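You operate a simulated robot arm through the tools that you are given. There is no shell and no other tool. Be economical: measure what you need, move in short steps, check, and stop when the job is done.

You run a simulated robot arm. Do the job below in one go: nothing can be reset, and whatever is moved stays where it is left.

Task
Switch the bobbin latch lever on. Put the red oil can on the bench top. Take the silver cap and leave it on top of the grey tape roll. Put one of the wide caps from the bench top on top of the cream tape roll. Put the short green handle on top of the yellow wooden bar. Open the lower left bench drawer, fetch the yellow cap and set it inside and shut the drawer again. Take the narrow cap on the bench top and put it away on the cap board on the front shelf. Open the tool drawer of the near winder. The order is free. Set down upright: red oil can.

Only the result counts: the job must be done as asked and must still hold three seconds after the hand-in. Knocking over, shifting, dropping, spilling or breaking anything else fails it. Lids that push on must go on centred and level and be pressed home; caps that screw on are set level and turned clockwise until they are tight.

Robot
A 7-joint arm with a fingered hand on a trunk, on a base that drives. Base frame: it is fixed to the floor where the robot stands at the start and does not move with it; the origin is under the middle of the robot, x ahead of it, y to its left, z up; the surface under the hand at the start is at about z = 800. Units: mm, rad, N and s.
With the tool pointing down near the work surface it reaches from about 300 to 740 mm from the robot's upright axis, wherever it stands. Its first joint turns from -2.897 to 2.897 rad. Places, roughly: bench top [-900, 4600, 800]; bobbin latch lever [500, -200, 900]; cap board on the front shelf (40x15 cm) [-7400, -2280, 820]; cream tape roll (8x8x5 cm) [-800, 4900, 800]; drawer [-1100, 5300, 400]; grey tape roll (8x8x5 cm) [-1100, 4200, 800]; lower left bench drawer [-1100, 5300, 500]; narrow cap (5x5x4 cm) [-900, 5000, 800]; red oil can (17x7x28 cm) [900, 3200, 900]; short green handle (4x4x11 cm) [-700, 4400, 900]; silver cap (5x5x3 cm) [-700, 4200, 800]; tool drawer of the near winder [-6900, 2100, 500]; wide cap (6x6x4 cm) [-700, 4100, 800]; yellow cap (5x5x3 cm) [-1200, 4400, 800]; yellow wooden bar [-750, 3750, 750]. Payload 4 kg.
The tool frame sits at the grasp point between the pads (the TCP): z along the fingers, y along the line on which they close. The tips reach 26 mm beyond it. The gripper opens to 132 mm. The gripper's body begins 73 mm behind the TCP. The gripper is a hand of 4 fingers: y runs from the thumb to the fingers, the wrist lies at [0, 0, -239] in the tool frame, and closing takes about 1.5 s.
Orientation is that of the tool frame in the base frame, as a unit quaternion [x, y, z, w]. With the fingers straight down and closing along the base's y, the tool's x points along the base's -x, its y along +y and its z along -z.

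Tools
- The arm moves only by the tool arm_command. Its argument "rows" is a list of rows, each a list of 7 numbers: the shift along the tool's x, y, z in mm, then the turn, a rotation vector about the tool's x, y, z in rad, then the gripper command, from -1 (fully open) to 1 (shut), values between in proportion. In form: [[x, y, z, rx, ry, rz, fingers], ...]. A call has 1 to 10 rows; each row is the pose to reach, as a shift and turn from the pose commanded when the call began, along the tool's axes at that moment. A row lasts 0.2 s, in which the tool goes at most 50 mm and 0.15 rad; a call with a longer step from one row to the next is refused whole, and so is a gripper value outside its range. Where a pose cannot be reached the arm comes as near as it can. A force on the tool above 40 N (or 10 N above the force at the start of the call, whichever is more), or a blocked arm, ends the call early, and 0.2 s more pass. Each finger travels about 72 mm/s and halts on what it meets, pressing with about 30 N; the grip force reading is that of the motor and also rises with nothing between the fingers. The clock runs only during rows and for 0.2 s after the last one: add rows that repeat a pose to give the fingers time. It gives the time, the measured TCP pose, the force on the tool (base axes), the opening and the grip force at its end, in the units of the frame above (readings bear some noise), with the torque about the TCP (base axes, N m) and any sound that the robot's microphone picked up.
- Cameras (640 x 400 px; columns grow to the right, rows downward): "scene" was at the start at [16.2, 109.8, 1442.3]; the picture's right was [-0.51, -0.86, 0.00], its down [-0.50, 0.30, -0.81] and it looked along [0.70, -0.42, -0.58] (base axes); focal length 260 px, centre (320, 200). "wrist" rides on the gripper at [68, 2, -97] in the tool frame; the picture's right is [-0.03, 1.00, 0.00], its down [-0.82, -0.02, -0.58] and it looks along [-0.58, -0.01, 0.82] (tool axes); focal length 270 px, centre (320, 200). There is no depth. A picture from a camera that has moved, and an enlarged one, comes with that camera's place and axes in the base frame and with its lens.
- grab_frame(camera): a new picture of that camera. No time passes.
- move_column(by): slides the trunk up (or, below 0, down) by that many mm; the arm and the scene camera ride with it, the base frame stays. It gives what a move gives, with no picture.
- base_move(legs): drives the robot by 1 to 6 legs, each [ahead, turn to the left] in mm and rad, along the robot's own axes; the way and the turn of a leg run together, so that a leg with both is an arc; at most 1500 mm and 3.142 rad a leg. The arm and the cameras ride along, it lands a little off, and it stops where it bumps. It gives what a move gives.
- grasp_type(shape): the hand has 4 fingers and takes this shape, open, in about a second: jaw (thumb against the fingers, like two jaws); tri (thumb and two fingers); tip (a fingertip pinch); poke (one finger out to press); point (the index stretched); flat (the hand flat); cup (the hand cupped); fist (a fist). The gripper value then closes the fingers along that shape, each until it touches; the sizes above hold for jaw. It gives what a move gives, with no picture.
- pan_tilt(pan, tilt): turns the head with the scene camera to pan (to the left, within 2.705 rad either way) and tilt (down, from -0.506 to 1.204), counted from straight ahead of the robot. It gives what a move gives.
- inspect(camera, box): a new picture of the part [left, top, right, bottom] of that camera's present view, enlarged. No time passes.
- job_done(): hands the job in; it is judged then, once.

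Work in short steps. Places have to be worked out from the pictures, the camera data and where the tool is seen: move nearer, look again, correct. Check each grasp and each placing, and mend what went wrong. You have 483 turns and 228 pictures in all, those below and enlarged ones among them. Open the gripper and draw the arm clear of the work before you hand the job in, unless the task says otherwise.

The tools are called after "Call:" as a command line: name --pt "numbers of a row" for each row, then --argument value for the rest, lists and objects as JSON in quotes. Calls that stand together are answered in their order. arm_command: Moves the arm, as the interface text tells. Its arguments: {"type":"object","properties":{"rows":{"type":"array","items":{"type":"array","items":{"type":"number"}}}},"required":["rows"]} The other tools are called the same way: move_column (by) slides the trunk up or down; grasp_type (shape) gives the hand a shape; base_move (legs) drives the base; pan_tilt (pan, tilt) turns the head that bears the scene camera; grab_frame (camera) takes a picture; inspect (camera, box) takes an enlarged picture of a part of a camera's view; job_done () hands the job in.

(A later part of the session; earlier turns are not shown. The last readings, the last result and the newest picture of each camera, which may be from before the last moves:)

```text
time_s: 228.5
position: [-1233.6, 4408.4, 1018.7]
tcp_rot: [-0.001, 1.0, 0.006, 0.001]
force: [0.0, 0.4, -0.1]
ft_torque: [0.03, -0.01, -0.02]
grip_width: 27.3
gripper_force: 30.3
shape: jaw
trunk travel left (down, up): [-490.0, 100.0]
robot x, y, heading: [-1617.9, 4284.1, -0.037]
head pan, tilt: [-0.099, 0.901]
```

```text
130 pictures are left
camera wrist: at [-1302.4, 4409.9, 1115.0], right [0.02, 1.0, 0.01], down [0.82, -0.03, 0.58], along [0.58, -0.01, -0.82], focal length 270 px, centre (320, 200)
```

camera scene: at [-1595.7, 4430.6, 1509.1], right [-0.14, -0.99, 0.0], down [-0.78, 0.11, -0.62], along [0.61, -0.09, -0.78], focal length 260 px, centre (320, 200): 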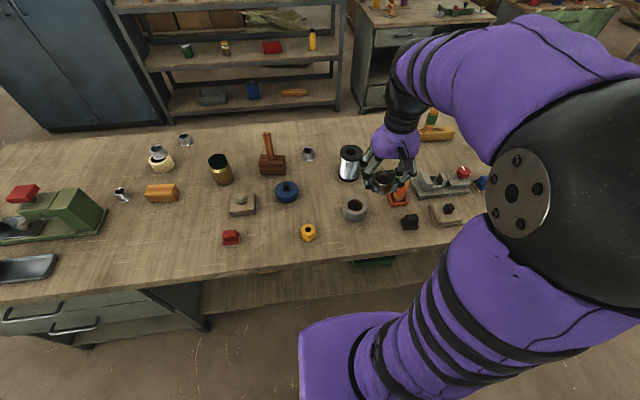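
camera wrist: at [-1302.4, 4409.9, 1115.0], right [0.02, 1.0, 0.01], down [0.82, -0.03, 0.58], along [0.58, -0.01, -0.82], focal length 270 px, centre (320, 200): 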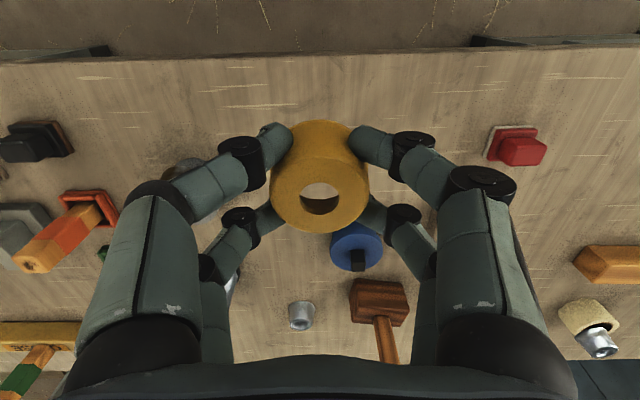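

Drive north to y≈5000 to look at the drawers and set the cap down nearby.

Call:
base_move --legs '[[-60, 0], [0, 1.63], [720, 0], [0, -1.59]]'

Call:
pan_tilt --pan 0.4 --tilt 0.8

Call:
grab_frame --camera "scene"

Call:
grab_frame --camera "wrist"

```text
time_s: 241.8
position: [-1355.8, 5139.8, 1017.2]
tcp_rot: [-0.034, 0.999, 0.005, 0.001]
force: [-0.3, 0.0, 0.0]
ft_torque: [-0.01, 0.0, 0.02]
grip_width: 27.0
gripper_force: 29.9
shape: jaw
trunk travel left (down, up): [-490.0, 100.0]
robot x, y, heading: [-1730.0, 4988.3, 0.024]
head pan, tilt: [-0.099, 0.901]
```

```text
time_s: 242.7
position: [-1355.7, 5138.4, 1016.6]
tcp_rot: [-0.034, 0.999, 0.006, 0.002]
force: [0.9, 0.5, -1.1]
ft_torque: [-0.04, 0.01, -0.02]
grip_width: 26.8
gripper_force: 29.8
shape: jaw
trunk travel left (down, up): [-490.0, 100.0]
robot x, y, heading: [-1732.3, 4987.7, 0.024]
head pan, tilt: [0.4, 0.799]
```

```text
129 pictures are left
camera scene: at [-1720.6, 5174.4, 1516.9], right [0.41, -0.91, 0.0], down [-0.65, -0.29, -0.7], along [0.64, 0.29, -0.72], focal length 260 px, centre (320, 200)
```

scene: 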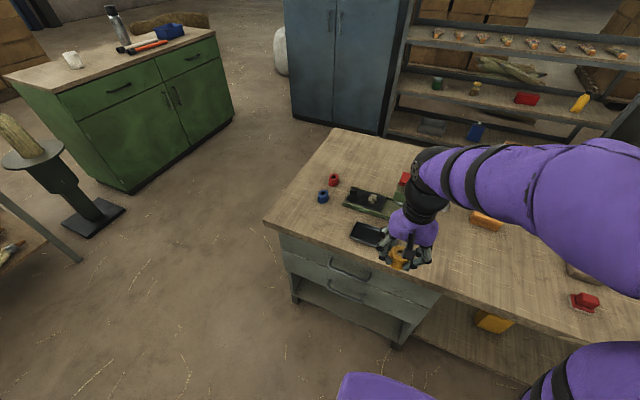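

```text
128 pictures are left
camera wrist: at [-1424.2, 5134.7, 1114.5], right [-0.04, 1.0, 0.01], down [0.82, 0.03, 0.58], along [0.58, 0.03, -0.82], focal length 270 px, centre (320, 200)
```

wrist: 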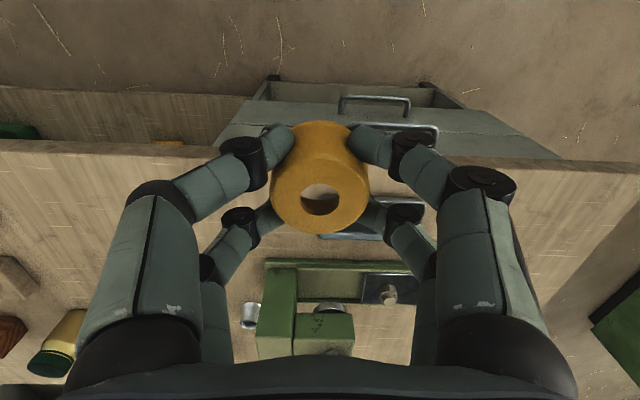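

Call:
inspect --camera "scene" --box '[260, 200, 460, 350]'

Call:
inspect --camera "wrist" --box '[200, 60, 520, 180]'

```text
2.67 times, centred on (360, 275) of scene
camera zoom: at [-1720.6, 5174.4, 1516.9], right [0.41, -0.91, 0.0], down [-0.65, -0.29, -0.7], along [0.64, 0.29, -0.72], focal length 692 px, centre (213, 0)
```

zoom: 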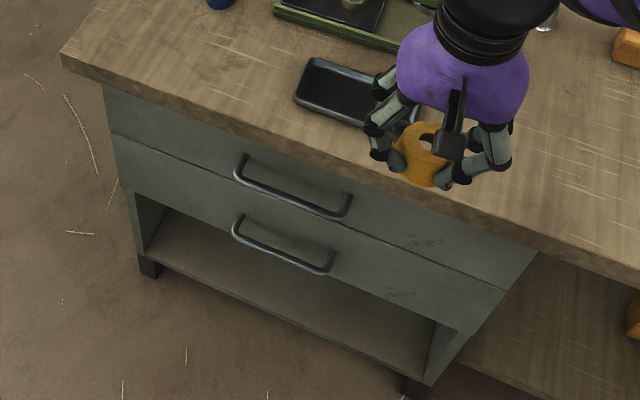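

```text
2.00 times, centred on (360, 120) of wrist
camera zoom: at [-1424.2, 5134.7, 1114.5], right [-0.04, 1.0, 0.01], down [0.82, 0.03, 0.58], along [0.58, 0.03, -0.82], focal length 541 px, centre (240, 360)
```

zoom: 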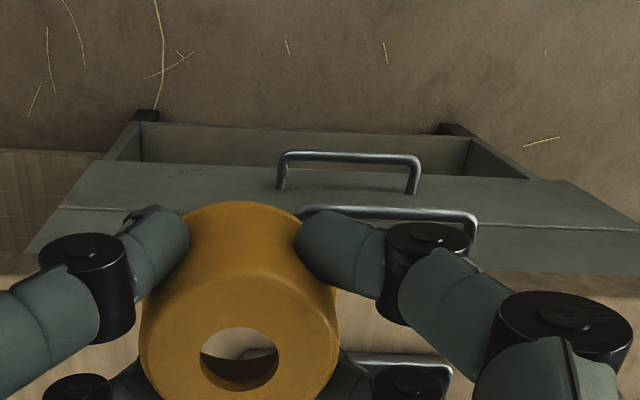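

Lower handle bar ≈ (-1287, 5262, 577), horizontal along y. I first set the yellow cap on a free spot at (-1160,4960).

Call:
arm_command --pt "-30 -32 0 0 0 0.02 1" --pt "-60 -64 0 0 0 0.04 1" --pt "-92 -96 0 0 0 0.068 1" --pt "-122 -128 0 0 0 0.068 1" --pt "-153 -160 0 0 0 0.068 1" --pt "-183 -191 0 0 0 0.068 1" --pt "-183 -191 45 0 0 0.068 1" --pt "-183 -191 90 0 0 0.068 1"

Call:
grab_frame --camera "wrist"

```text
time_s: 244.5
position: [-1159.1, 4962.7, 926.5]
tcp_rot: [0.0, 1.0, 0.005, -0.001]
force: [-1.2, -0.4, -0.4]
ft_torque: [-0.01, -0.01, -0.03]
grip_width: 26.6
gripper_force: 30.3
shape: jaw
trunk travel left (down, up): [-490.0, 100.0]
robot x, y, heading: [-1731.9, 4985.8, 0.025]
head pan, tilt: [0.4, 0.799]
```

```text
125 pictures are left
camera wrist: at [-1227.9, 4964.4, 1023.8], right [0.03, 1.0, 0.01], down [0.82, -0.03, 0.58], along [0.58, -0.01, -0.82], focal length 270 px, centre (320, 200)
```

wrist: 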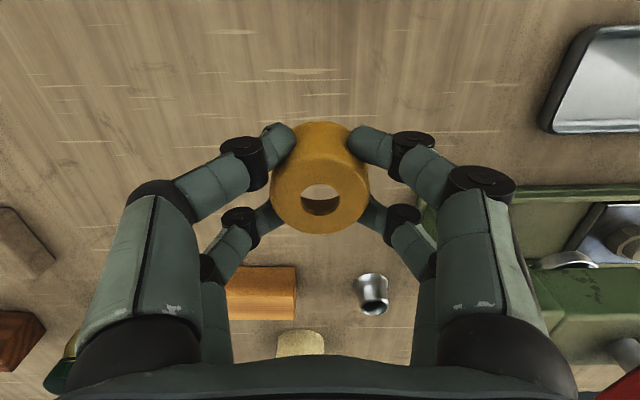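

Call:
arm_command --pt "0 0 40 0 0 0 1" --pt "0 0 75 0 0 0 1" --pt "0 0 89 0 0 0 1"

Call:
arm_command --pt "0 0 2 0 0 0 1" --pt "0 0 4 0 0 0 1"

```text
time_s: 245.3
position: [-1158.8, 4962.5, 836.8]
tcp_rot: [0.0, 1.0, 0.006, 0.0]
force: [0.3, -0.8, -1.4]
ft_torque: [-0.04, 0.0, 0.01]
grip_width: 26.8
gripper_force: 30.1
shape: jaw
trunk travel left (down, up): [-490.0, 100.0]
robot x, y, heading: [-1728.0, 4987.0, 0.026]
head pan, tilt: [0.4, 0.799]
```

```text
time_s: 245.9
position: [-1158.4, 4960.9, 832.3]
tcp_rot: [0.0, 1.0, 0.004, 0.0]
force: [0.2, 0.5, -1.1]
ft_torque: [0.01, 0.01, 0.02]
grip_width: 27.1
gripper_force: 29.8
shape: jaw
trunk travel left (down, up): [-490.0, 100.0]
robot x, y, heading: [-1733.8, 4988.3, 0.019]
head pan, tilt: [0.4, 0.799]
```

Call:
arm_command --pt "0 0 2 0 0 0 1" --pt "0 0 2.5 0 0 0 1"

```text
time_s: 246.5
position: [-1158.6, 4962.0, 830.1]
tcp_rot: [0.0, 1.0, 0.005, 0.002]
force: [1.1, -1.3, 11.5]
ft_torque: [-0.05, -0.15, 0.02]
grip_width: 27.1
gripper_force: 30.3
shape: jaw
trunk travel left (down, up): [-490.0, 100.0]
robot x, y, heading: [-1731.1, 4988.5, 0.025]
head pan, tilt: [0.4, 0.799]
```

Set down. Release, rise, retract; then drive to stand in front of the drawer at x≈-1930, y≈5262.

Call:
arm_command --pt "0 0 -0.5 0 0 0 0.6" --pt "0 0 -0.5 0 0 0 0.2" --pt "0 0 -0.5 0 0 0 -0.3" --pt "0 0 -0.5 0 0 0 -1" --pt "0 0 -0.5 0 0 0 -1" --pt "0 0 -0.5 0 0 0 -1"

Call:
arm_command --pt "0 0 -40 0 0 0 -1" --pt "0 0 -85 0 0 0 -1" --pt "0 0 -130 0 0 0 -1" --pt "40 0 -150 0 0 0 -1" --pt "85 0 -160 0 0 0 -1" --pt "130 0 -160 0 0 0 -1" --pt "170 0 -160 0 0 0 -1"

Call:
base_move --legs '[[-200, 0], [0, 1.545], [275, 0], [0, -1.565]]'

Call:
grab_frame --camera "scene"

```text
time_s: 247.9
position: [-1158.5, 4961.7, 830.1]
tcp_rot: [-0.001, 1.0, 0.005, 0.0]
force: [-0.5, -0.1, 0.8]
ft_torque: [-0.03, 0.0, 0.04]
grip_width: 131.9
gripper_force: 0.2
shape: jaw
trunk travel left (down, up): [-490.0, 100.0]
robot x, y, heading: [-1729.0, 4986.8, 0.027]
head pan, tilt: [0.4, 0.799]
```

```text
time_s: 249.5
position: [-1330.4, 4962.6, 988.0]
tcp_rot: [0.0, 1.0, 0.006, 0.001]
force: [-0.1, -0.4, 1.1]
ft_torque: [0.0, -0.03, 0.0]
grip_width: 132.1
gripper_force: 0.1
shape: jaw
trunk travel left (down, up): [-490.0, 100.0]
robot x, y, heading: [-1732.2, 4990.1, 0.03]
head pan, tilt: [0.4, 0.799]
```

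```text
time_s: 260.9
position: [-1531.1, 5217.6, 988.2]
tcp_rot: [0.01, 1.0, 0.005, -0.001]
force: [0.0, -0.1, -0.1]
ft_torque: [0.02, 0.02, 0.01]
grip_width: 131.8
gripper_force: 0.1
shape: jaw
trunk travel left (down, up): [-490.0, 100.0]
robot x, y, heading: [-1928.2, 5251.7, 0.004]
head pan, tilt: [0.4, 0.799]
```

```text
124 pictures are left
camera scene: at [-1916.9, 5437.7, 1517.0], right [0.39, -0.92, 0.0], down [-0.66, -0.28, -0.7], along [0.64, 0.27, -0.72], focal length 260 px, centre (320, 200)
```

scene: 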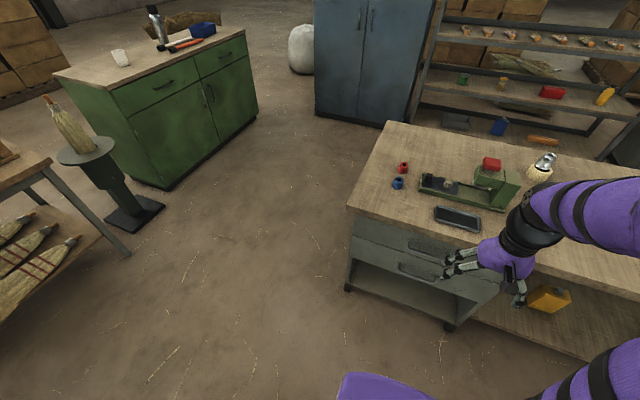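

Reorient: first yaw the hand 90°, then pitch it to point forward, then lower the trunk.

Call:
arm_command --pt "0 0 0 0 0 0.15 -1" --pt "0 0 0 0 0 0.3 -1" --pt "0 0 0 0 0 0.45 -1" --pt "0 0 0 0 0 0.6 -1" --pt "0 0 0 0 0 0.75 -1" --pt "0 0 0 0 0 0.9 -1" --pt "0 0 0 0 0 1.05 -1" --pt "0 0 0 0 0 1.2 -1" --pt "0 0 0 0 0 1.35 -1" --pt "0 0 0 0 0 1.5 -1"

Call:
arm_command --pt "0 10 0 0 0 0.05 -1" --pt "0 20 0 -0.14 0 0 -1" --pt "0 40 0 -0.28 0 0 -1" --pt "0 60 0 -0.42 0 0 -1" --pt "0 80 0 -0.56 0 0 -1" --pt "0 100 0 -0.7 0 0 -1" --pt "0 120 0 -0.84 0 0 -1" --pt "0 140 0 -0.98 0 0 -1" --pt "0 150 0 -1.12 0 0 -1" --pt "0 150 0 -1.26 0 0 -1"

```text
time_s: 263.1
position: [-1530.5, 5217.3, 987.3]
tcp_rot: [0.69, 0.723, 0.004, -0.003]
force: [0.6, -0.5, 0.5]
ft_torque: [0.03, 0.02, 0.01]
grip_width: 131.9
gripper_force: 0.2
shape: jaw
trunk travel left (down, up): [-490.0, 100.0]
robot x, y, heading: [-1931.0, 5248.9, 0.002]
head pan, tilt: [0.4, 0.799]
```

```text
time_s: 265.3
position: [-1373.1, 5223.0, 988.8]
tcp_rot: [0.56, 0.584, 0.428, 0.404]
force: [-0.5, 0.0, 0.1]
ft_torque: [0.03, -0.03, 0.0]
grip_width: 131.7
gripper_force: 0.0
shape: jaw
out of reach, approached as far as the arm can: row 6, 7, 10
trunk travel left (down, up): [-490.0, 100.0]
robot x, y, heading: [-1932.5, 5248.0, 0.001]
head pan, tilt: [0.4, 0.799]
```

Call:
move_column --by -380

Call:
arm_command --pt "0 0 0 -0.1 0 0 -1" --pt "0 0 0 -0.2 0 0 -1" --pt "0 0 0 -0.31 0 0 -1" --pt "0 0 0 -0.31 0 0 -1"

Call:
grab_frame --camera "wrist"

Call:
grab_frame --camera "scene"

```text
time_s: 269.0
position: [-1371.2, 5224.1, 609.7]
tcp_rot: [0.559, 0.584, 0.431, 0.402]
force: [-0.4, 0.2, 0.1]
ft_torque: [-0.01, -0.03, 0.0]
grip_width: 132.0
gripper_force: 0.0
shape: jaw
trunk travel left (down, up): [-110.0, 480.0]
robot x, y, heading: [-1928.9, 5254.0, 0.002]
head pan, tilt: [0.4, 0.799]
```

```text
time_s: 270.0
position: [-1370.8, 5199.2, 610.8]
tcp_rot: [0.487, 0.513, 0.519, 0.481]
force: [-0.3, -0.5, 0.6]
ft_torque: [0.0, -0.01, -0.02]
grip_width: 131.8
gripper_force: 0.1
shape: jaw
out of reach, approached as far as the arm can: row 1, 2, 3, 4
trunk travel left (down, up): [-110.0, 480.0]
robot x, y, heading: [-1932.8, 5251.2, 0.004]
head pan, tilt: [0.4, 0.799]
```

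```text
123 pictures are left
camera wrist: at [-1472.7, 5262.9, 614.1], right [0.0, -0.04, 1.0], down [-0.53, -0.85, -0.03], along [0.85, -0.52, -0.02], focal length 270 px, centre (320, 200)
```

wrist: 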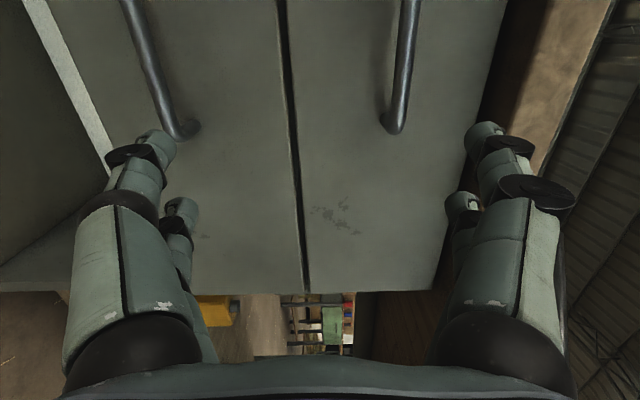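

```text
122 pictures are left
camera scene: at [-1917.0, 5437.7, 1137.0], right [0.39, -0.92, 0.0], down [-0.66, -0.28, -0.7], along [0.64, 0.27, -0.72], focal length 260 px, centre (320, 200)
```

scene: 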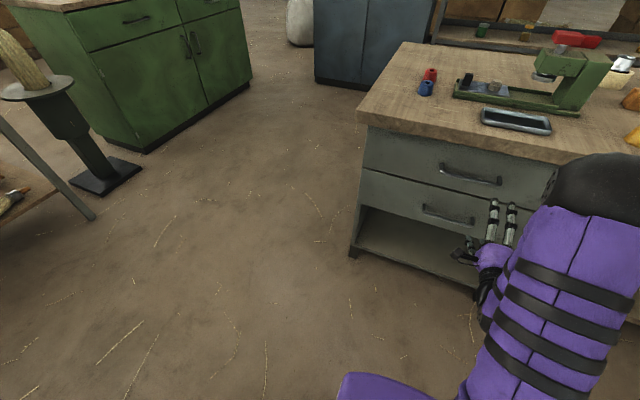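

The lower handle is actually at z ≈ 510. Lower the trunk 100 more and centre in y.

Call:
move_column --by -100

Call:
arm_command --pt "20 0 0 0 0 0 -1" --pt "40 0 0 0 0 0 -1" --pt "62 0 0 0 0 0 -1" --pt "62 0 0 0 0 0 -1"

Call:
grab_frame --camera "wrist"

Call:
inspect --camera "scene" --box '[340, 120, 600, 320]'

```text
time_s: 271.3
position: [-1370.7, 5201.1, 511.7]
tcp_rot: [0.487, 0.512, 0.519, 0.481]
force: [-0.4, 0.2, 0.2]
ft_torque: [-0.01, 0.01, 0.01]
grip_width: 132.2
gripper_force: 0.0
shape: jaw
trunk travel left (down, up): [-10.0, 580.0]
robot x, y, heading: [-1929.5, 5250.3, 0.004]
head pan, tilt: [0.4, 0.799]
```

```text
time_s: 272.3
position: [-1369.0, 5210.6, 516.9]
tcp_rot: [0.483, 0.518, 0.522, 0.475]
force: [0.5, 0.5, 0.4]
ft_torque: [-0.02, 0.0, 0.0]
grip_width: 132.1
gripper_force: 0.1
shape: jaw
out of reach, approached as far as the arm can: row 1, 2, 3, 4
trunk travel left (down, up): [-10.0, 580.0]
robot x, y, heading: [-1930.3, 5251.5, 0.001]
head pan, tilt: [0.4, 0.799]
```

```text
121 pictures are left
camera wrist: at [-1471.4, 5270.9, 520.3], right [0.01, -0.04, 1.0], down [-0.51, -0.86, -0.03], along [0.86, -0.51, -0.03], focal length 270 px, centre (320, 200)
```

wrist: 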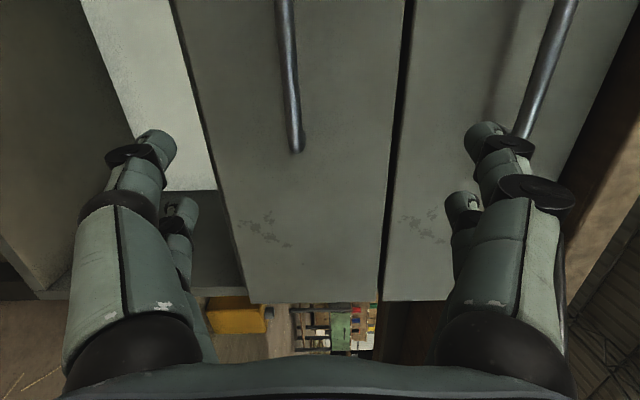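

```text
2.00 times, centred on (470, 220) of scene
camera zoom: at [-1916.9, 5437.7, 1036.9], right [0.39, -0.92, 0.0], down [-0.66, -0.28, -0.7], along [0.64, 0.27, -0.72], focal length 519 px, centre (20, 160)
```

zoom: 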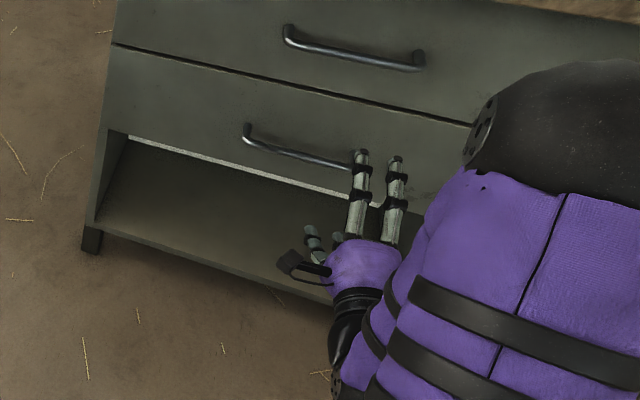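

Handle bar at z ≈ 497, y 5200–5335. Advance with y correction.

Call:
arm_command --pt "12 -5 10 0 0 0 -1" --pt "24 -10 20 0 0 0 -1" --pt "36 -15 30 0 0 0 -1" --pt "45 -19 35 0 0 0 -1" --pt "45 -19 35 0 0 0 -1"

Call:
grab_frame --camera "wrist"

```text
time_s: 273.5
position: [-1344.2, 5207.1, 505.9]
tcp_rot: [0.483, 0.519, 0.524, 0.472]
force: [0.9, 0.1, -0.1]
ft_torque: [0.01, -0.01, 0.02]
grip_width: 132.1
gripper_force: 0.0
shape: jaw
out of reach, approached as far as the arm can: row 1, 2, 3, 4, 5
trunk travel left (down, up): [-10.0, 580.0]
robot x, y, heading: [-1928.6, 5252.9, 0.005]
head pan, tilt: [0.4, 0.799]
```

```text
119 pictures are left
camera wrist: at [-1447.0, 5268.3, 508.7], right [0.01, -0.04, 1.0], down [-0.5, -0.86, -0.03], along [0.86, -0.5, -0.03], focal length 270 px, centre (320, 200)
```

wrist: 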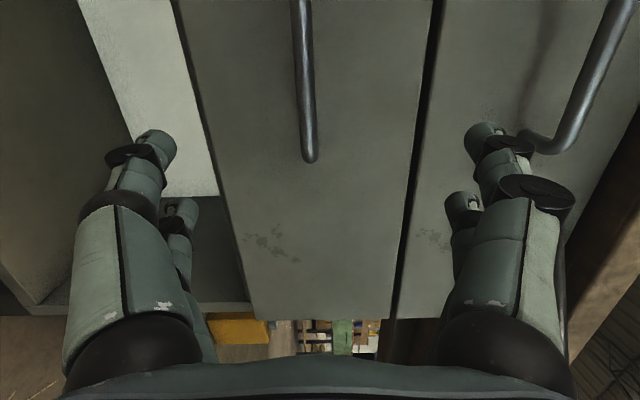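

The arm is at a joint limit sideways; shift the base 50 mm to +y by a small manoeuvre.

Call:
base_move --legs '[[-125, 0], [0, 0.4], [135, 0], [0, -0.4]]'

Call:
grab_frame --camera "wrist"

```text
time_s: 278.3
position: [-1347.7, 5256.0, 504.8]
tcp_rot: [0.484, 0.518, 0.522, 0.474]
force: [0.1, 0.5, -0.9]
ft_torque: [0.0, 0.03, -0.03]
grip_width: 131.9
gripper_force: 0.2
shape: jaw
trunk travel left (down, up): [-10.0, 580.0]
robot x, y, heading: [-1934.5, 5296.2, -0.004]
head pan, tilt: [0.4, 0.799]
```

```text
118 pictures are left
camera wrist: at [-1450.2, 5316.4, 508.8], right [0.01, -0.04, 1.0], down [-0.51, -0.86, -0.03], along [0.86, -0.51, -0.03], focal length 270 px, centre (320, 200)
```

wrist: 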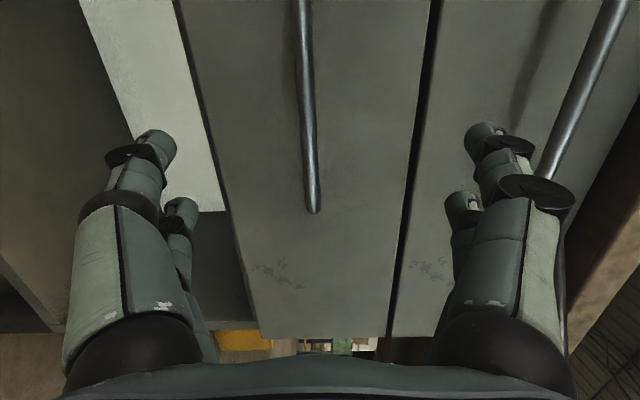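

Good: bar lies between the fingers. Drive 45 mm forward and check.

Call:
arm_command --pt "0 -6 0 0 0 0 -0.6" --pt "0 -6 0 0 0 0 -0.3"

Call:
base_move --legs '[[45, 0]]'

Call:
grab_frame --camera "wrist"

Call:
inspect --camera "scene" --box '[340, 120, 600, 320]'

```text
time_s: 278.9
position: [-1349.0, 5255.2, 499.4]
tcp_rot: [0.484, 0.518, 0.523, 0.473]
force: [-0.2, 0.6, 0.4]
ft_torque: [-0.03, -0.03, 0.02]
grip_width: 86.3
gripper_force: 0.2
shape: jaw
trunk travel left (down, up): [-10.0, 580.0]
robot x, y, heading: [-1932.0, 5302.3, -0.006]
head pan, tilt: [0.4, 0.799]
```

```text
time_s: 279.8
position: [-1303.4, 5254.9, 499.6]
tcp_rot: [0.484, 0.518, 0.523, 0.473]
force: [0.4, 0.3, 0.1]
ft_torque: [-0.03, 0.02, -0.04]
grip_width: 86.2
gripper_force: 0.1
shape: jaw
trunk travel left (down, up): [-10.0, 580.0]
robot x, y, heading: [-1890.0, 5304.6, -0.007]
head pan, tilt: [0.4, 0.799]
```

```text
117 pictures are left
camera wrist: at [-1405.5, 5315.4, 502.9], right [0.01, -0.04, 1.0], down [-0.51, -0.86, -0.03], along [0.86, -0.51, -0.03], focal length 270 px, centre (320, 200)
```

wrist: 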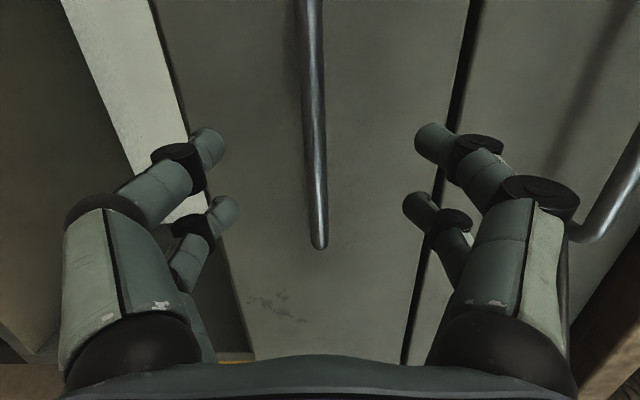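

```text
2.00 times, centred on (470, 220) of scene
camera zoom: at [-1873.5, 5488.7, 1037.0], right [0.38, -0.92, 0.0], down [-0.66, -0.27, -0.7], along [0.64, 0.27, -0.72], focal length 519 px, centre (20, 160)
```

zoom: 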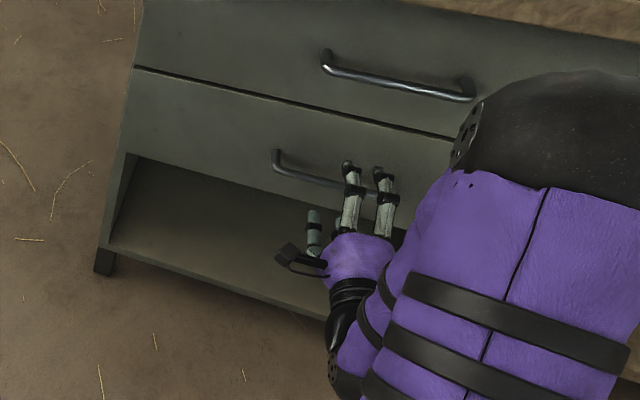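

Bar x ≈ -1270. Advance 26 mm and close.

Call:
base_move --legs '[[26, 0]]'

Call:
arm_command --pt "0 0 0 0 0 0 0" --pt "0 0 0 0 0 0 0.4" --pt "0 0 0 0 0 0 0.8" --pt "0 0 0 0 0 0 1" --pt "0 0 0 0 0 0 1" --pt "0 0 0 0 0 0 1"

Call:
grab_frame --camera "wrist"

```text
time_s: 280.6
position: [-1276.1, 5255.2, 499.6]
tcp_rot: [0.484, 0.518, 0.522, 0.474]
force: [-0.3, -0.4, -0.2]
ft_torque: [0.01, 0.03, 0.01]
grip_width: 86.1
gripper_force: 0.0
shape: jaw
trunk travel left (down, up): [-10.0, 580.0]
robot x, y, heading: [-1864.3, 5301.5, -0.009]
head pan, tilt: [0.4, 0.799]
```

```text
time_s: 282.0
position: [-1276.3, 5254.6, 499.0]
tcp_rot: [0.485, 0.518, 0.522, 0.474]
force: [-1.7, -0.5, -0.1]
ft_torque: [0.06, 0.04, -0.03]
grip_width: 0.1
gripper_force: 29.8
shape: jaw
trunk travel left (down, up): [-10.0, 580.0]
robot x, y, heading: [-1862.9, 5303.9, -0.009]
head pan, tilt: [0.4, 0.799]
```

```text
115 pictures are left
camera wrist: at [-1378.8, 5315.2, 502.9], right [0.01, -0.04, 1.0], down [-0.51, -0.86, -0.03], along [0.86, -0.51, -0.03], focal length 270 px, centre (320, 200)
```

wrist: 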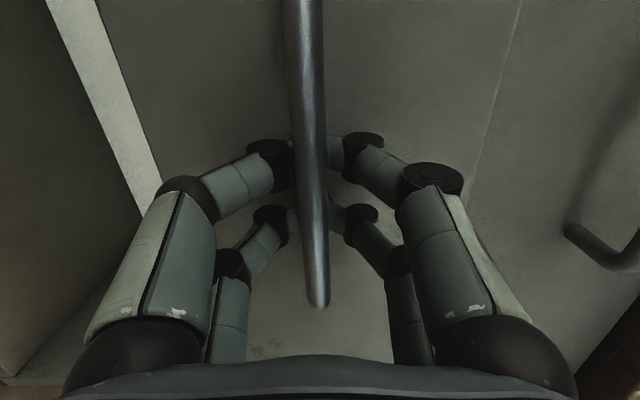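

The fingers hook behind the bar. Pull by driving backward.

Call:
base_move --legs '[[-90, 0]]'

Call:
inspect --camera "scene" --box '[300, 80, 600, 300]'

```text
time_s: 283.1
position: [-1365.9, 5254.7, 499.4]
tcp_rot: [0.484, 0.518, 0.522, 0.474]
force: [-0.1, -0.8, 0.1]
ft_torque: [0.03, -0.01, 0.01]
grip_width: 0.2
gripper_force: 30.2
shape: jaw
trunk travel left (down, up): [-10.0, 580.0]
robot x, y, heading: [-1951.1, 5302.4, -0.008]
head pan, tilt: [0.4, 0.799]
```

```text
1.82 times, centred on (450, 190) of scene
camera zoom: at [-1937.2, 5489.1, 1037.0], right [0.38, -0.92, 0.0], down [-0.66, -0.27, -0.7], along [0.64, 0.27, -0.72], focal length 472 px, centre (84, 218)
```

zoom: 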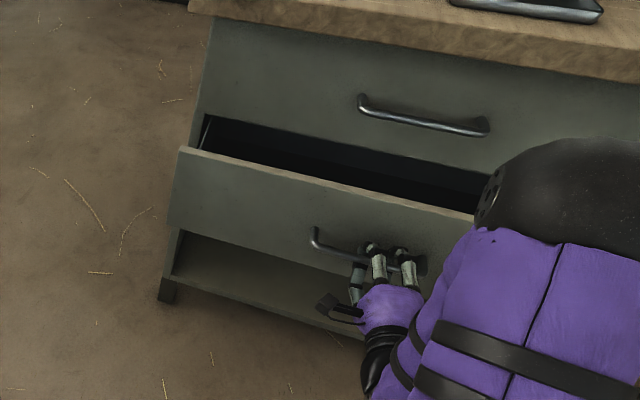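

The drawer opens. Continue pulling about 190 mm more.

Call:
base_move --legs '[[-120, 0]]'

Call:
base_move --legs '[[-60, 0]]'

Call:
inspect --camera "scene" --box '[300, 80, 600, 300]'

```text
time_s: 284.4
position: [-1487.5, 5257.2, 500.4]
tcp_rot: [0.485, 0.517, 0.522, 0.474]
force: [-0.6, -0.1, 0.0]
ft_torque: [-0.01, -0.01, -0.01]
grip_width: 0.0
gripper_force: 29.8
shape: jaw
trunk travel left (down, up): [-10.0, 580.0]
robot x, y, heading: [-2075.4, 5302.9, -0.01]
head pan, tilt: [0.4, 0.799]
```

```text
time_s: 285.3
position: [-1523.9, 5256.8, 499.9]
tcp_rot: [0.482, 0.516, 0.523, 0.477]
force: [20.9, -0.3, -7.5]
ft_torque: [-0.09, -0.04, -0.42]
grip_width: 0.0
gripper_force: 30.0
shape: jaw
trunk travel left (down, up): [-10.0, 580.0]
robot x, y, heading: [-2115.5, 5306.6, -0.009]
head pan, tilt: [0.4, 0.799]
stopped in leg 1: the force on the tool passed its limit at 79 N (the readings are from after the stop); the commanded pose is now the measured one
```

```text
1.82 times, centred on (450, 190) of scene
camera zoom: at [-2098.3, 5490.2, 1036.9], right [0.38, -0.92, 0.0], down [-0.66, -0.27, -0.7], along [0.64, 0.27, -0.72], focal length 472 px, centre (84, 218)
```

zoom: 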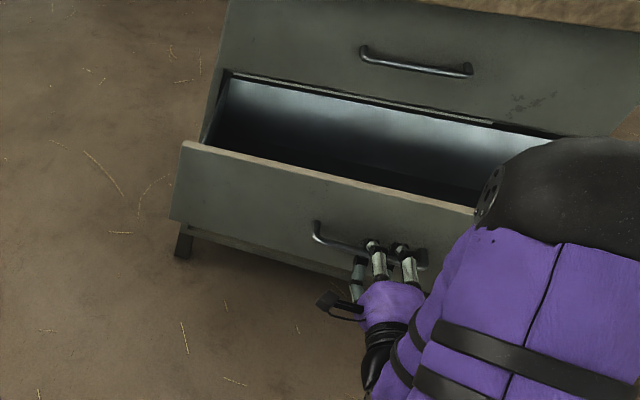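

Fully open (~245 mm). Unload, release, and back away.

Call:
base_move --legs '[[8, 0]]'

Call:
arm_command --pt "0 0 0 0 0 0 0.5" --pt "0 0 0 0 0 0 0" --pt "0 0 0 0 0 0 -0.3" --pt "0 0 0 0 0 0 -0.3" --pt "0 0 0 0 0 0 -0.3"

Call:
base_move --legs '[[-120, 0]]'

Call:
pan_tilt --pan 0.2 --tilt 0.6

Call:
grab_frame --camera "scene"

```text
time_s: 286.1
position: [-1517.1, 5256.3, 501.1]
tcp_rot: [0.481, 0.516, 0.524, 0.477]
force: [-0.6, 0.2, -1.2]
ft_torque: [-0.04, 0.0, -0.03]
grip_width: 0.0
gripper_force: 30.6
shape: jaw
trunk travel left (down, up): [-10.0, 580.0]
robot x, y, heading: [-2106.5, 5302.1, -0.003]
head pan, tilt: [0.4, 0.799]
```

```text
time_s: 287.2
position: [-1517.8, 5257.8, 501.8]
tcp_rot: [0.482, 0.516, 0.524, 0.477]
force: [0.6, -0.2, -0.2]
ft_torque: [-0.03, 0.02, 0.01]
grip_width: 85.3
gripper_force: 0.1
shape: jaw
trunk travel left (down, up): [-10.0, 580.0]
robot x, y, heading: [-2108.0, 5304.8, -0.006]
head pan, tilt: [0.4, 0.799]
```

```text
time_s: 288.4
position: [-1577.2, 5259.1, 502.1]
tcp_rot: [0.481, 0.516, 0.526, 0.475]
force: [0.5, 0.1, 1.3]
ft_torque: [-0.02, -0.02, 0.0]
grip_width: 85.6
gripper_force: 0.1
shape: jaw
trunk travel left (down, up): [-10.0, 580.0]
robot x, y, heading: [-2168.6, 5300.3, -0.001]
head pan, tilt: [0.4, 0.799]
stopped in leg 1: the robot was blocked; the commanded pose is now the measured one
```

```text
time_s: 289.1
position: [-1575.2, 5259.5, 503.0]
tcp_rot: [0.48, 0.516, 0.526, 0.475]
force: [1.0, -0.6, 0.4]
ft_torque: [0.02, 0.0, 0.04]
grip_width: 85.2
gripper_force: 0.0
shape: jaw
trunk travel left (down, up): [-10.0, 580.0]
robot x, y, heading: [-2163.7, 5303.3, -0.001]
head pan, tilt: [0.201, 0.6]
```

```text
112 pictures are left
camera scene: at [-2140.4, 5477.6, 1053.8], right [0.2, -0.98, 0.0], down [-0.55, -0.11, -0.82], along [0.81, 0.16, -0.57], focal length 260 px, centre (320, 200)
```

scene: 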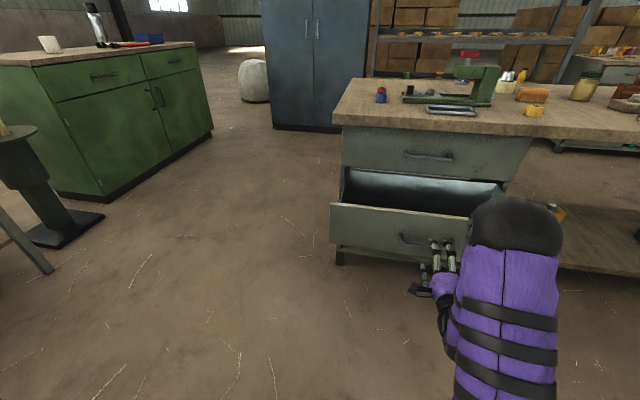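

Blocked from behind; let me look at what's there.

Call:
pan_tilt --pan 2.7 --tilt 0.6

Call:
grab_frame --camera "scene"

Call:
pan_tilt --pan -2.7 --tilt 0.6

Call:
grab_frame --camera "scene"

```text
time_s: 291.4
position: [-1577.1, 5259.8, 502.7]
tcp_rot: [0.48, 0.517, 0.526, 0.475]
force: [0.1, 0.9, 0.5]
ft_torque: [-0.02, -0.02, 0.0]
grip_width: 85.4
gripper_force: 0.0
shape: jaw
trunk travel left (down, up): [-10.0, 580.0]
robot x, y, heading: [-2169.7, 5302.4, -0.003]
head pan, tilt: [2.7, 0.6]
```

```text
111 pictures are left
camera scene: at [-2306.8, 5498.3, 1053.9], right [0.43, 0.9, 0.0], down [0.51, -0.24, -0.83], along [-0.74, 0.36, -0.56], focal length 260 px, centre (320, 200)
```

scene: 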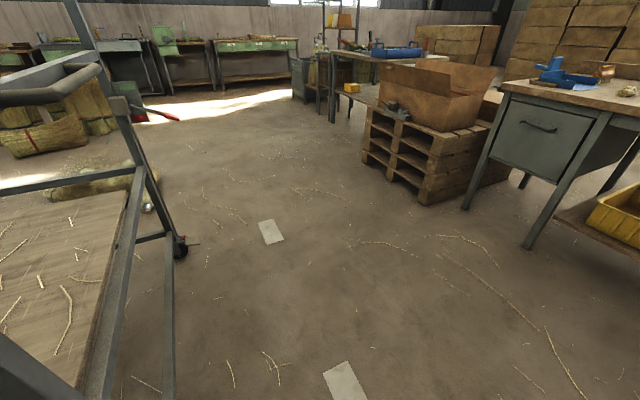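

```text
time_s: 295.6
position: [-1577.5, 5260.3, 502.5]
tcp_rot: [0.48, 0.517, 0.525, 0.477]
force: [-0.8, 0.4, -0.1]
ft_torque: [0.04, -0.01, -0.01]
grip_width: 85.5
gripper_force: 0.1
shape: jaw
trunk travel left (down, up): [-10.0, 580.0]
robot x, y, heading: [-2167.6, 5304.9, -0.003]
head pan, tilt: [-2.7, 0.6]
```

```text
110 pictures are left
camera scene: at [-2307.1, 5422.7, 1053.9], right [-0.42, 0.91, 0.0], down [0.51, 0.24, -0.83], along [-0.75, -0.35, -0.56], focal length 260 px, centre (320, 200)
```

scene: 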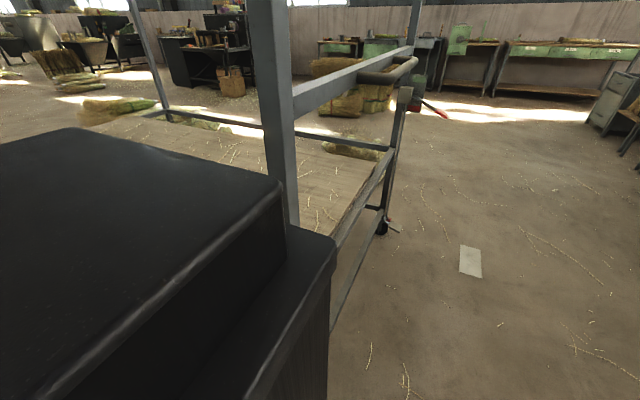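

It is just the rack behind (robot bumped lightly). Move forward is fine later; raise the trunk now to bring the hand up.

Call:
move_column --by 480

Call:
base_move --legs '[[60, 0]]'

Call:
arm_command --pt "0 0 0 0.15 0 0 -1" --pt "0 0 0 0.3 0 0 -1" --pt "0 0 -10 0.45 0 0 -1" --pt "0 0 -20 0.6 0 0 -1" --pt "0 0 -30 0.75 0 0 -1" --pt "0 0 -40 0.9 0 0 -1" --pt "0 0 -60 1.05 0 0 -1" --pt "0 0 -80 1.2 0 0 -1" --pt "0 0 -100 1.35 0 0 -1" --pt "0 0 -120 1.5 0 0 -1"

```text
refused: 480 is not a number from -400 to 400
```

```text
time_s: 296.5
position: [-1518.2, 5258.8, 503.0]
tcp_rot: [0.48, 0.517, 0.525, 0.475]
force: [-0.3, 0.5, -0.1]
ft_torque: [0.0, -0.01, 0.0]
grip_width: 85.4
gripper_force: 0.2
shape: jaw
trunk travel left (down, up): [-10.0, 580.0]
robot x, y, heading: [-2109.1, 5303.8, -0.005]
head pan, tilt: [-2.7, 0.6]
```

```text
time_s: 298.7
position: [-1639.1, 5247.7, 500.6]
tcp_rot: [0.676, 0.736, 0.031, 0.02]
force: [0.2, -0.8, 0.1]
ft_torque: [-0.02, -0.01, 0.01]
grip_width: 132.0
gripper_force: 0.0
shape: jaw
trunk travel left (down, up): [-10.0, 580.0]
robot x, y, heading: [-2109.9, 5305.2, 0.0]
head pan, tilt: [-2.7, 0.6]
```

The trunk call was over its limit; the rest ran, apparently without contact. Raise 400 and check.

Call:
move_column --by 400

Call:
move_column --by 90

Call:
pan_tilt --pan 0.0 --tilt 0.8

Call:
grab_frame --camera "scene"

```text
time_s: 302.6
position: [-1637.2, 5247.2, 900.5]
tcp_rot: [0.675, 0.737, 0.032, 0.02]
force: [-0.6, -0.3, 0.2]
ft_torque: [0.0, -0.03, 0.02]
grip_width: 131.9
gripper_force: 0.1
shape: jaw
trunk travel left (down, up): [-410.0, 180.0]
robot x, y, heading: [-2108.8, 5304.9, -0.005]
head pan, tilt: [-2.7, 0.6]
```

```text
time_s: 303.8
position: [-1637.9, 5247.8, 990.8]
tcp_rot: [0.675, 0.737, 0.032, 0.021]
force: [-0.3, 0.1, 0.1]
ft_torque: [-0.02, 0.0, -0.01]
grip_width: 131.9
gripper_force: 0.0
shape: jaw
trunk travel left (down, up): [-500.0, 90.0]
robot x, y, heading: [-2109.4, 5305.1, 0.001]
head pan, tilt: [-2.7, 0.6]
```

```text
time_s: 306.2
position: [-1638.2, 5246.6, 990.4]
tcp_rot: [0.675, 0.737, 0.033, 0.02]
force: [0.0, -0.7, 0.1]
ft_torque: [-0.02, 0.03, 0.03]
grip_width: 132.0
gripper_force: 0.1
shape: jaw
trunk travel left (down, up): [-500.0, 90.0]
robot x, y, heading: [-2107.9, 5307.4, -0.002]
head pan, tilt: [0.0, 0.799]
```

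```text
109 pictures are left
camera scene: at [-2087.7, 5459.7, 1527.0], right [0.0, -1.0, 0.0], down [-0.72, 0.0, -0.7], along [0.7, 0.0, -0.72], focal length 260 px, centre (320, 200)
```

scene: 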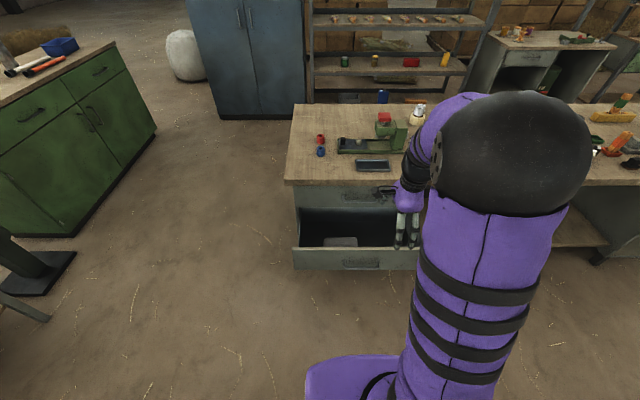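

Call:
inspect --camera "scene" --box '[270, 170, 440, 290]'

```text
3.33 times, centred on (355, 230) of scene
camera zoom: at [-2087.7, 5459.7, 1527.0], right [0.0, -1.0, 0.0], down [-0.72, 0.0, -0.7], along [0.7, 0.0, -0.72], focal length 865 px, centre (203, 100)
```

zoom: 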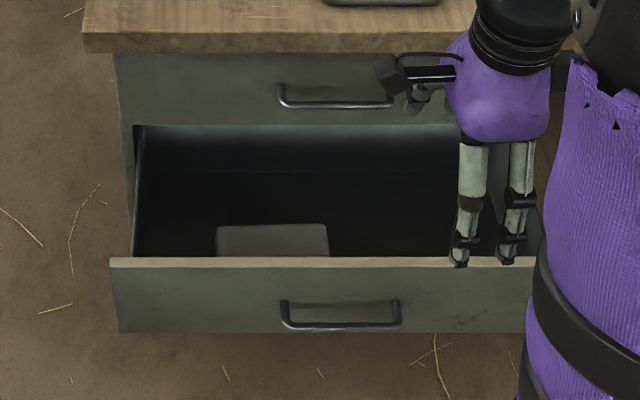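

There's a grey item in the drawer's front-left part; the cap will go at y≈5200. Reposition the robot to the south of the drawer.

Call:
base_move --legs '[[110, 0], [0, -1.571], [530, 0], [0, 1.571], [350, 0]]'

Call:
arm_command --pt "0 0 0 0 0 -0.15 -1" --pt "0 0 0 0 0 -0.3 -1" --pt "0 0 0 0 0 -0.45 -1" --pt "0 0 0 0 0 -0.6 -1" --pt "0 0 0 0 0 -0.75 -1" --pt "0 0 0 0 0 -0.9 -1" --pt "0 0 0 0 0 -1.05 -1" --pt "0 0 0 0 0 -1.2 -1" --pt "0 0 0 0 0 -1.35 -1" --pt "0 0 0 0 0 -1.49 -1"

Call:
grab_frame --camera "wrist"

Call:
grab_frame --camera "scene"

```text
time_s: 320.4
position: [-1161.2, 4763.1, 990.8]
tcp_rot: [0.657, 0.753, 0.033, 0.02]
force: [0.0, 0.0, -0.2]
ft_torque: [-0.04, -0.01, 0.01]
grip_width: 131.8
gripper_force: 0.1
shape: jaw
trunk travel left (down, up): [-500.0, 90.0]
robot x, y, heading: [-1633.5, 4795.9, 0.043]
head pan, tilt: [0.0, 0.799]
```

```text
time_s: 322.6
position: [-1162.5, 4763.9, 991.9]
tcp_rot: [-0.029, 0.999, 0.011, 0.038]
force: [-0.6, 0.1, -0.4]
ft_torque: [0.01, 0.01, 0.05]
grip_width: 132.0
gripper_force: 0.1
shape: jaw
trunk travel left (down, up): [-500.0, 90.0]
robot x, y, heading: [-1635.7, 4797.3, 0.044]
head pan, tilt: [0.0, 0.799]
```

```text
107 pictures are left
camera wrist: at [-1237.3, 4759.2, 1083.1], right [-0.03, 1.0, 0.02], down [0.77, 0.01, 0.64], along [0.64, 0.04, -0.77], focal length 270 px, centre (320, 200)
```

wrist: 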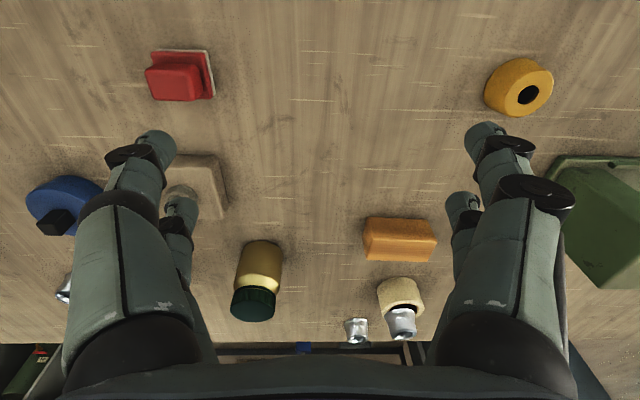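

```text
106 pictures are left
camera scene: at [-1621.2, 4952.3, 1527.0], right [0.05, -1.0, 0.0], down [-0.72, -0.03, -0.7], along [0.7, 0.03, -0.72], focal length 260 px, centre (320, 200)
```

scene: 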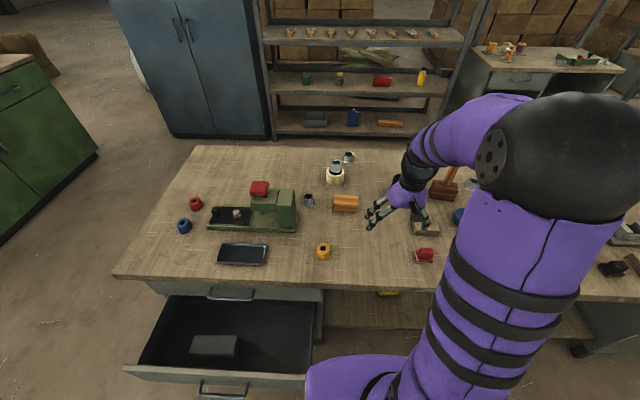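

Straighten the hand first, then go to the yellow cap.

Call:
arm_command --pt "0 40 0 0.01 0.038 0.03 -1" --pt "0 80 0 0.022 0.076 0.058 -1" --pt "0 120 0 0.022 0.076 0.058 -1" --pt "0 160 0 0.022 0.076 0.058 -1" --pt "0 190 0 0.022 0.076 0.058 -1" --pt "0 190 0 0.022 0.076 0.058 -1"

Call:
grab_frame --camera "wrist"

```text
time_s: 324.0
position: [-1173.0, 4952.9, 992.2]
tcp_rot: [0.001, 1.0, -0.001, -0.001]
force: [-0.4, 0.8, 0.8]
ft_torque: [0.01, 0.0, 0.03]
grip_width: 132.0
gripper_force: 0.0
shape: jaw
trunk travel left (down, up): [-500.0, 90.0]
robot x, y, heading: [-1634.7, 4796.3, 0.045]
head pan, tilt: [0.0, 0.799]
```

```text
105 pictures are left
camera wrist: at [-1241.8, 4955.7, 1089.7], right [0.03, 1.0, 0.0], down [0.82, -0.02, 0.58], along [0.58, -0.02, -0.82], focal length 270 px, centre (320, 200)
```

wrist: 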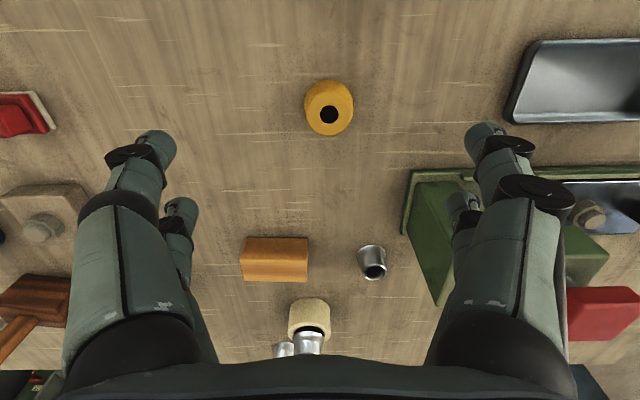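

Call:
arm_command --pt "-7 4 40 0 0 0 -1" --pt "-14 8 80 0 0 0 -1" --pt "-14 8 120 0 0 0 -1" --pt "-14 8 150 0 0 0 -0.7" --pt "-14 8 160 0 0 0 -0.3" --pt "-14 8 160 0 0 0 0"

Call:
grab_frame --camera "wrist"

```text
time_s: 325.4
position: [-1158.7, 4963.7, 832.0]
tcp_rot: [0.001, 1.0, 0.0, -0.001]
force: [-0.7, -0.8, -0.3]
ft_torque: [-0.01, -0.02, -0.02]
grip_width: 66.6
gripper_force: 0.0
shape: jaw
trunk travel left (down, up): [-500.0, 90.0]
robot x, y, heading: [-1636.3, 4799.2, 0.049]
head pan, tilt: [0.0, 0.799]
```

```text
104 pictures are left
camera wrist: at [-1227.5, 4965.4, 929.2], right [0.03, 1.0, 0.0], down [0.82, -0.02, 0.58], along [0.58, -0.02, -0.82], focal length 270 px, centre (320, 200)
```

wrist: 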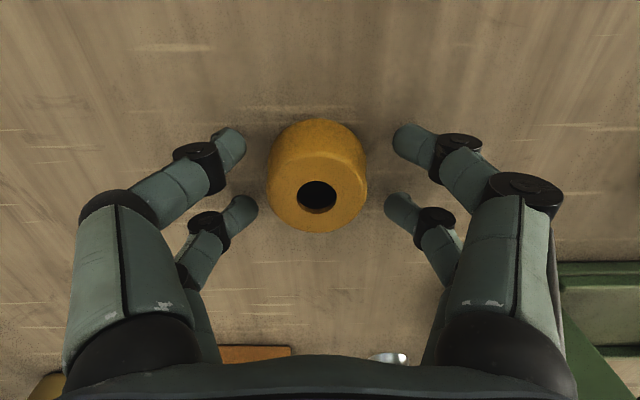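

Call:
arm_command --pt "0 0 0 0 0 0 0.3" --pt "0 0 0 0 0 0 0.6" --pt "0 0 0 0 0 0 1" --pt "0 0 0 0 0 0 1" --pt "0 0 0 0 0 0 1" --pt "0 0 -30 0 0 0 1" --pt "0 0 -70 0 0 0 1" --pt "0 0 -110 0 0 0 1"

Call:
grab_frame --camera "wrist"

```text
time_s: 327.2
position: [-1162.6, 4961.8, 943.5]
tcp_rot: [0.0, 1.0, 0.0, -0.002]
force: [-1.0, -0.1, -0.8]
ft_torque: [0.03, 0.03, 0.02]
grip_width: 26.4
gripper_force: 30.6
shape: jaw
trunk travel left (down, up): [-500.0, 90.0]
robot x, y, heading: [-1634.8, 4794.3, 0.04]
head pan, tilt: [0.0, 0.799]
```

```text
103 pictures are left
camera wrist: at [-1232.2, 4964.1, 1040.8], right [0.03, 1.0, 0.0], down [0.82, -0.02, 0.58], along [0.58, -0.02, -0.82], focal length 270 px, centre (320, 200)
```

wrist: 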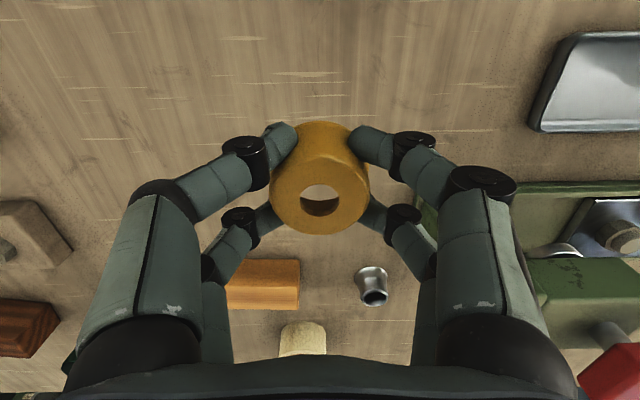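

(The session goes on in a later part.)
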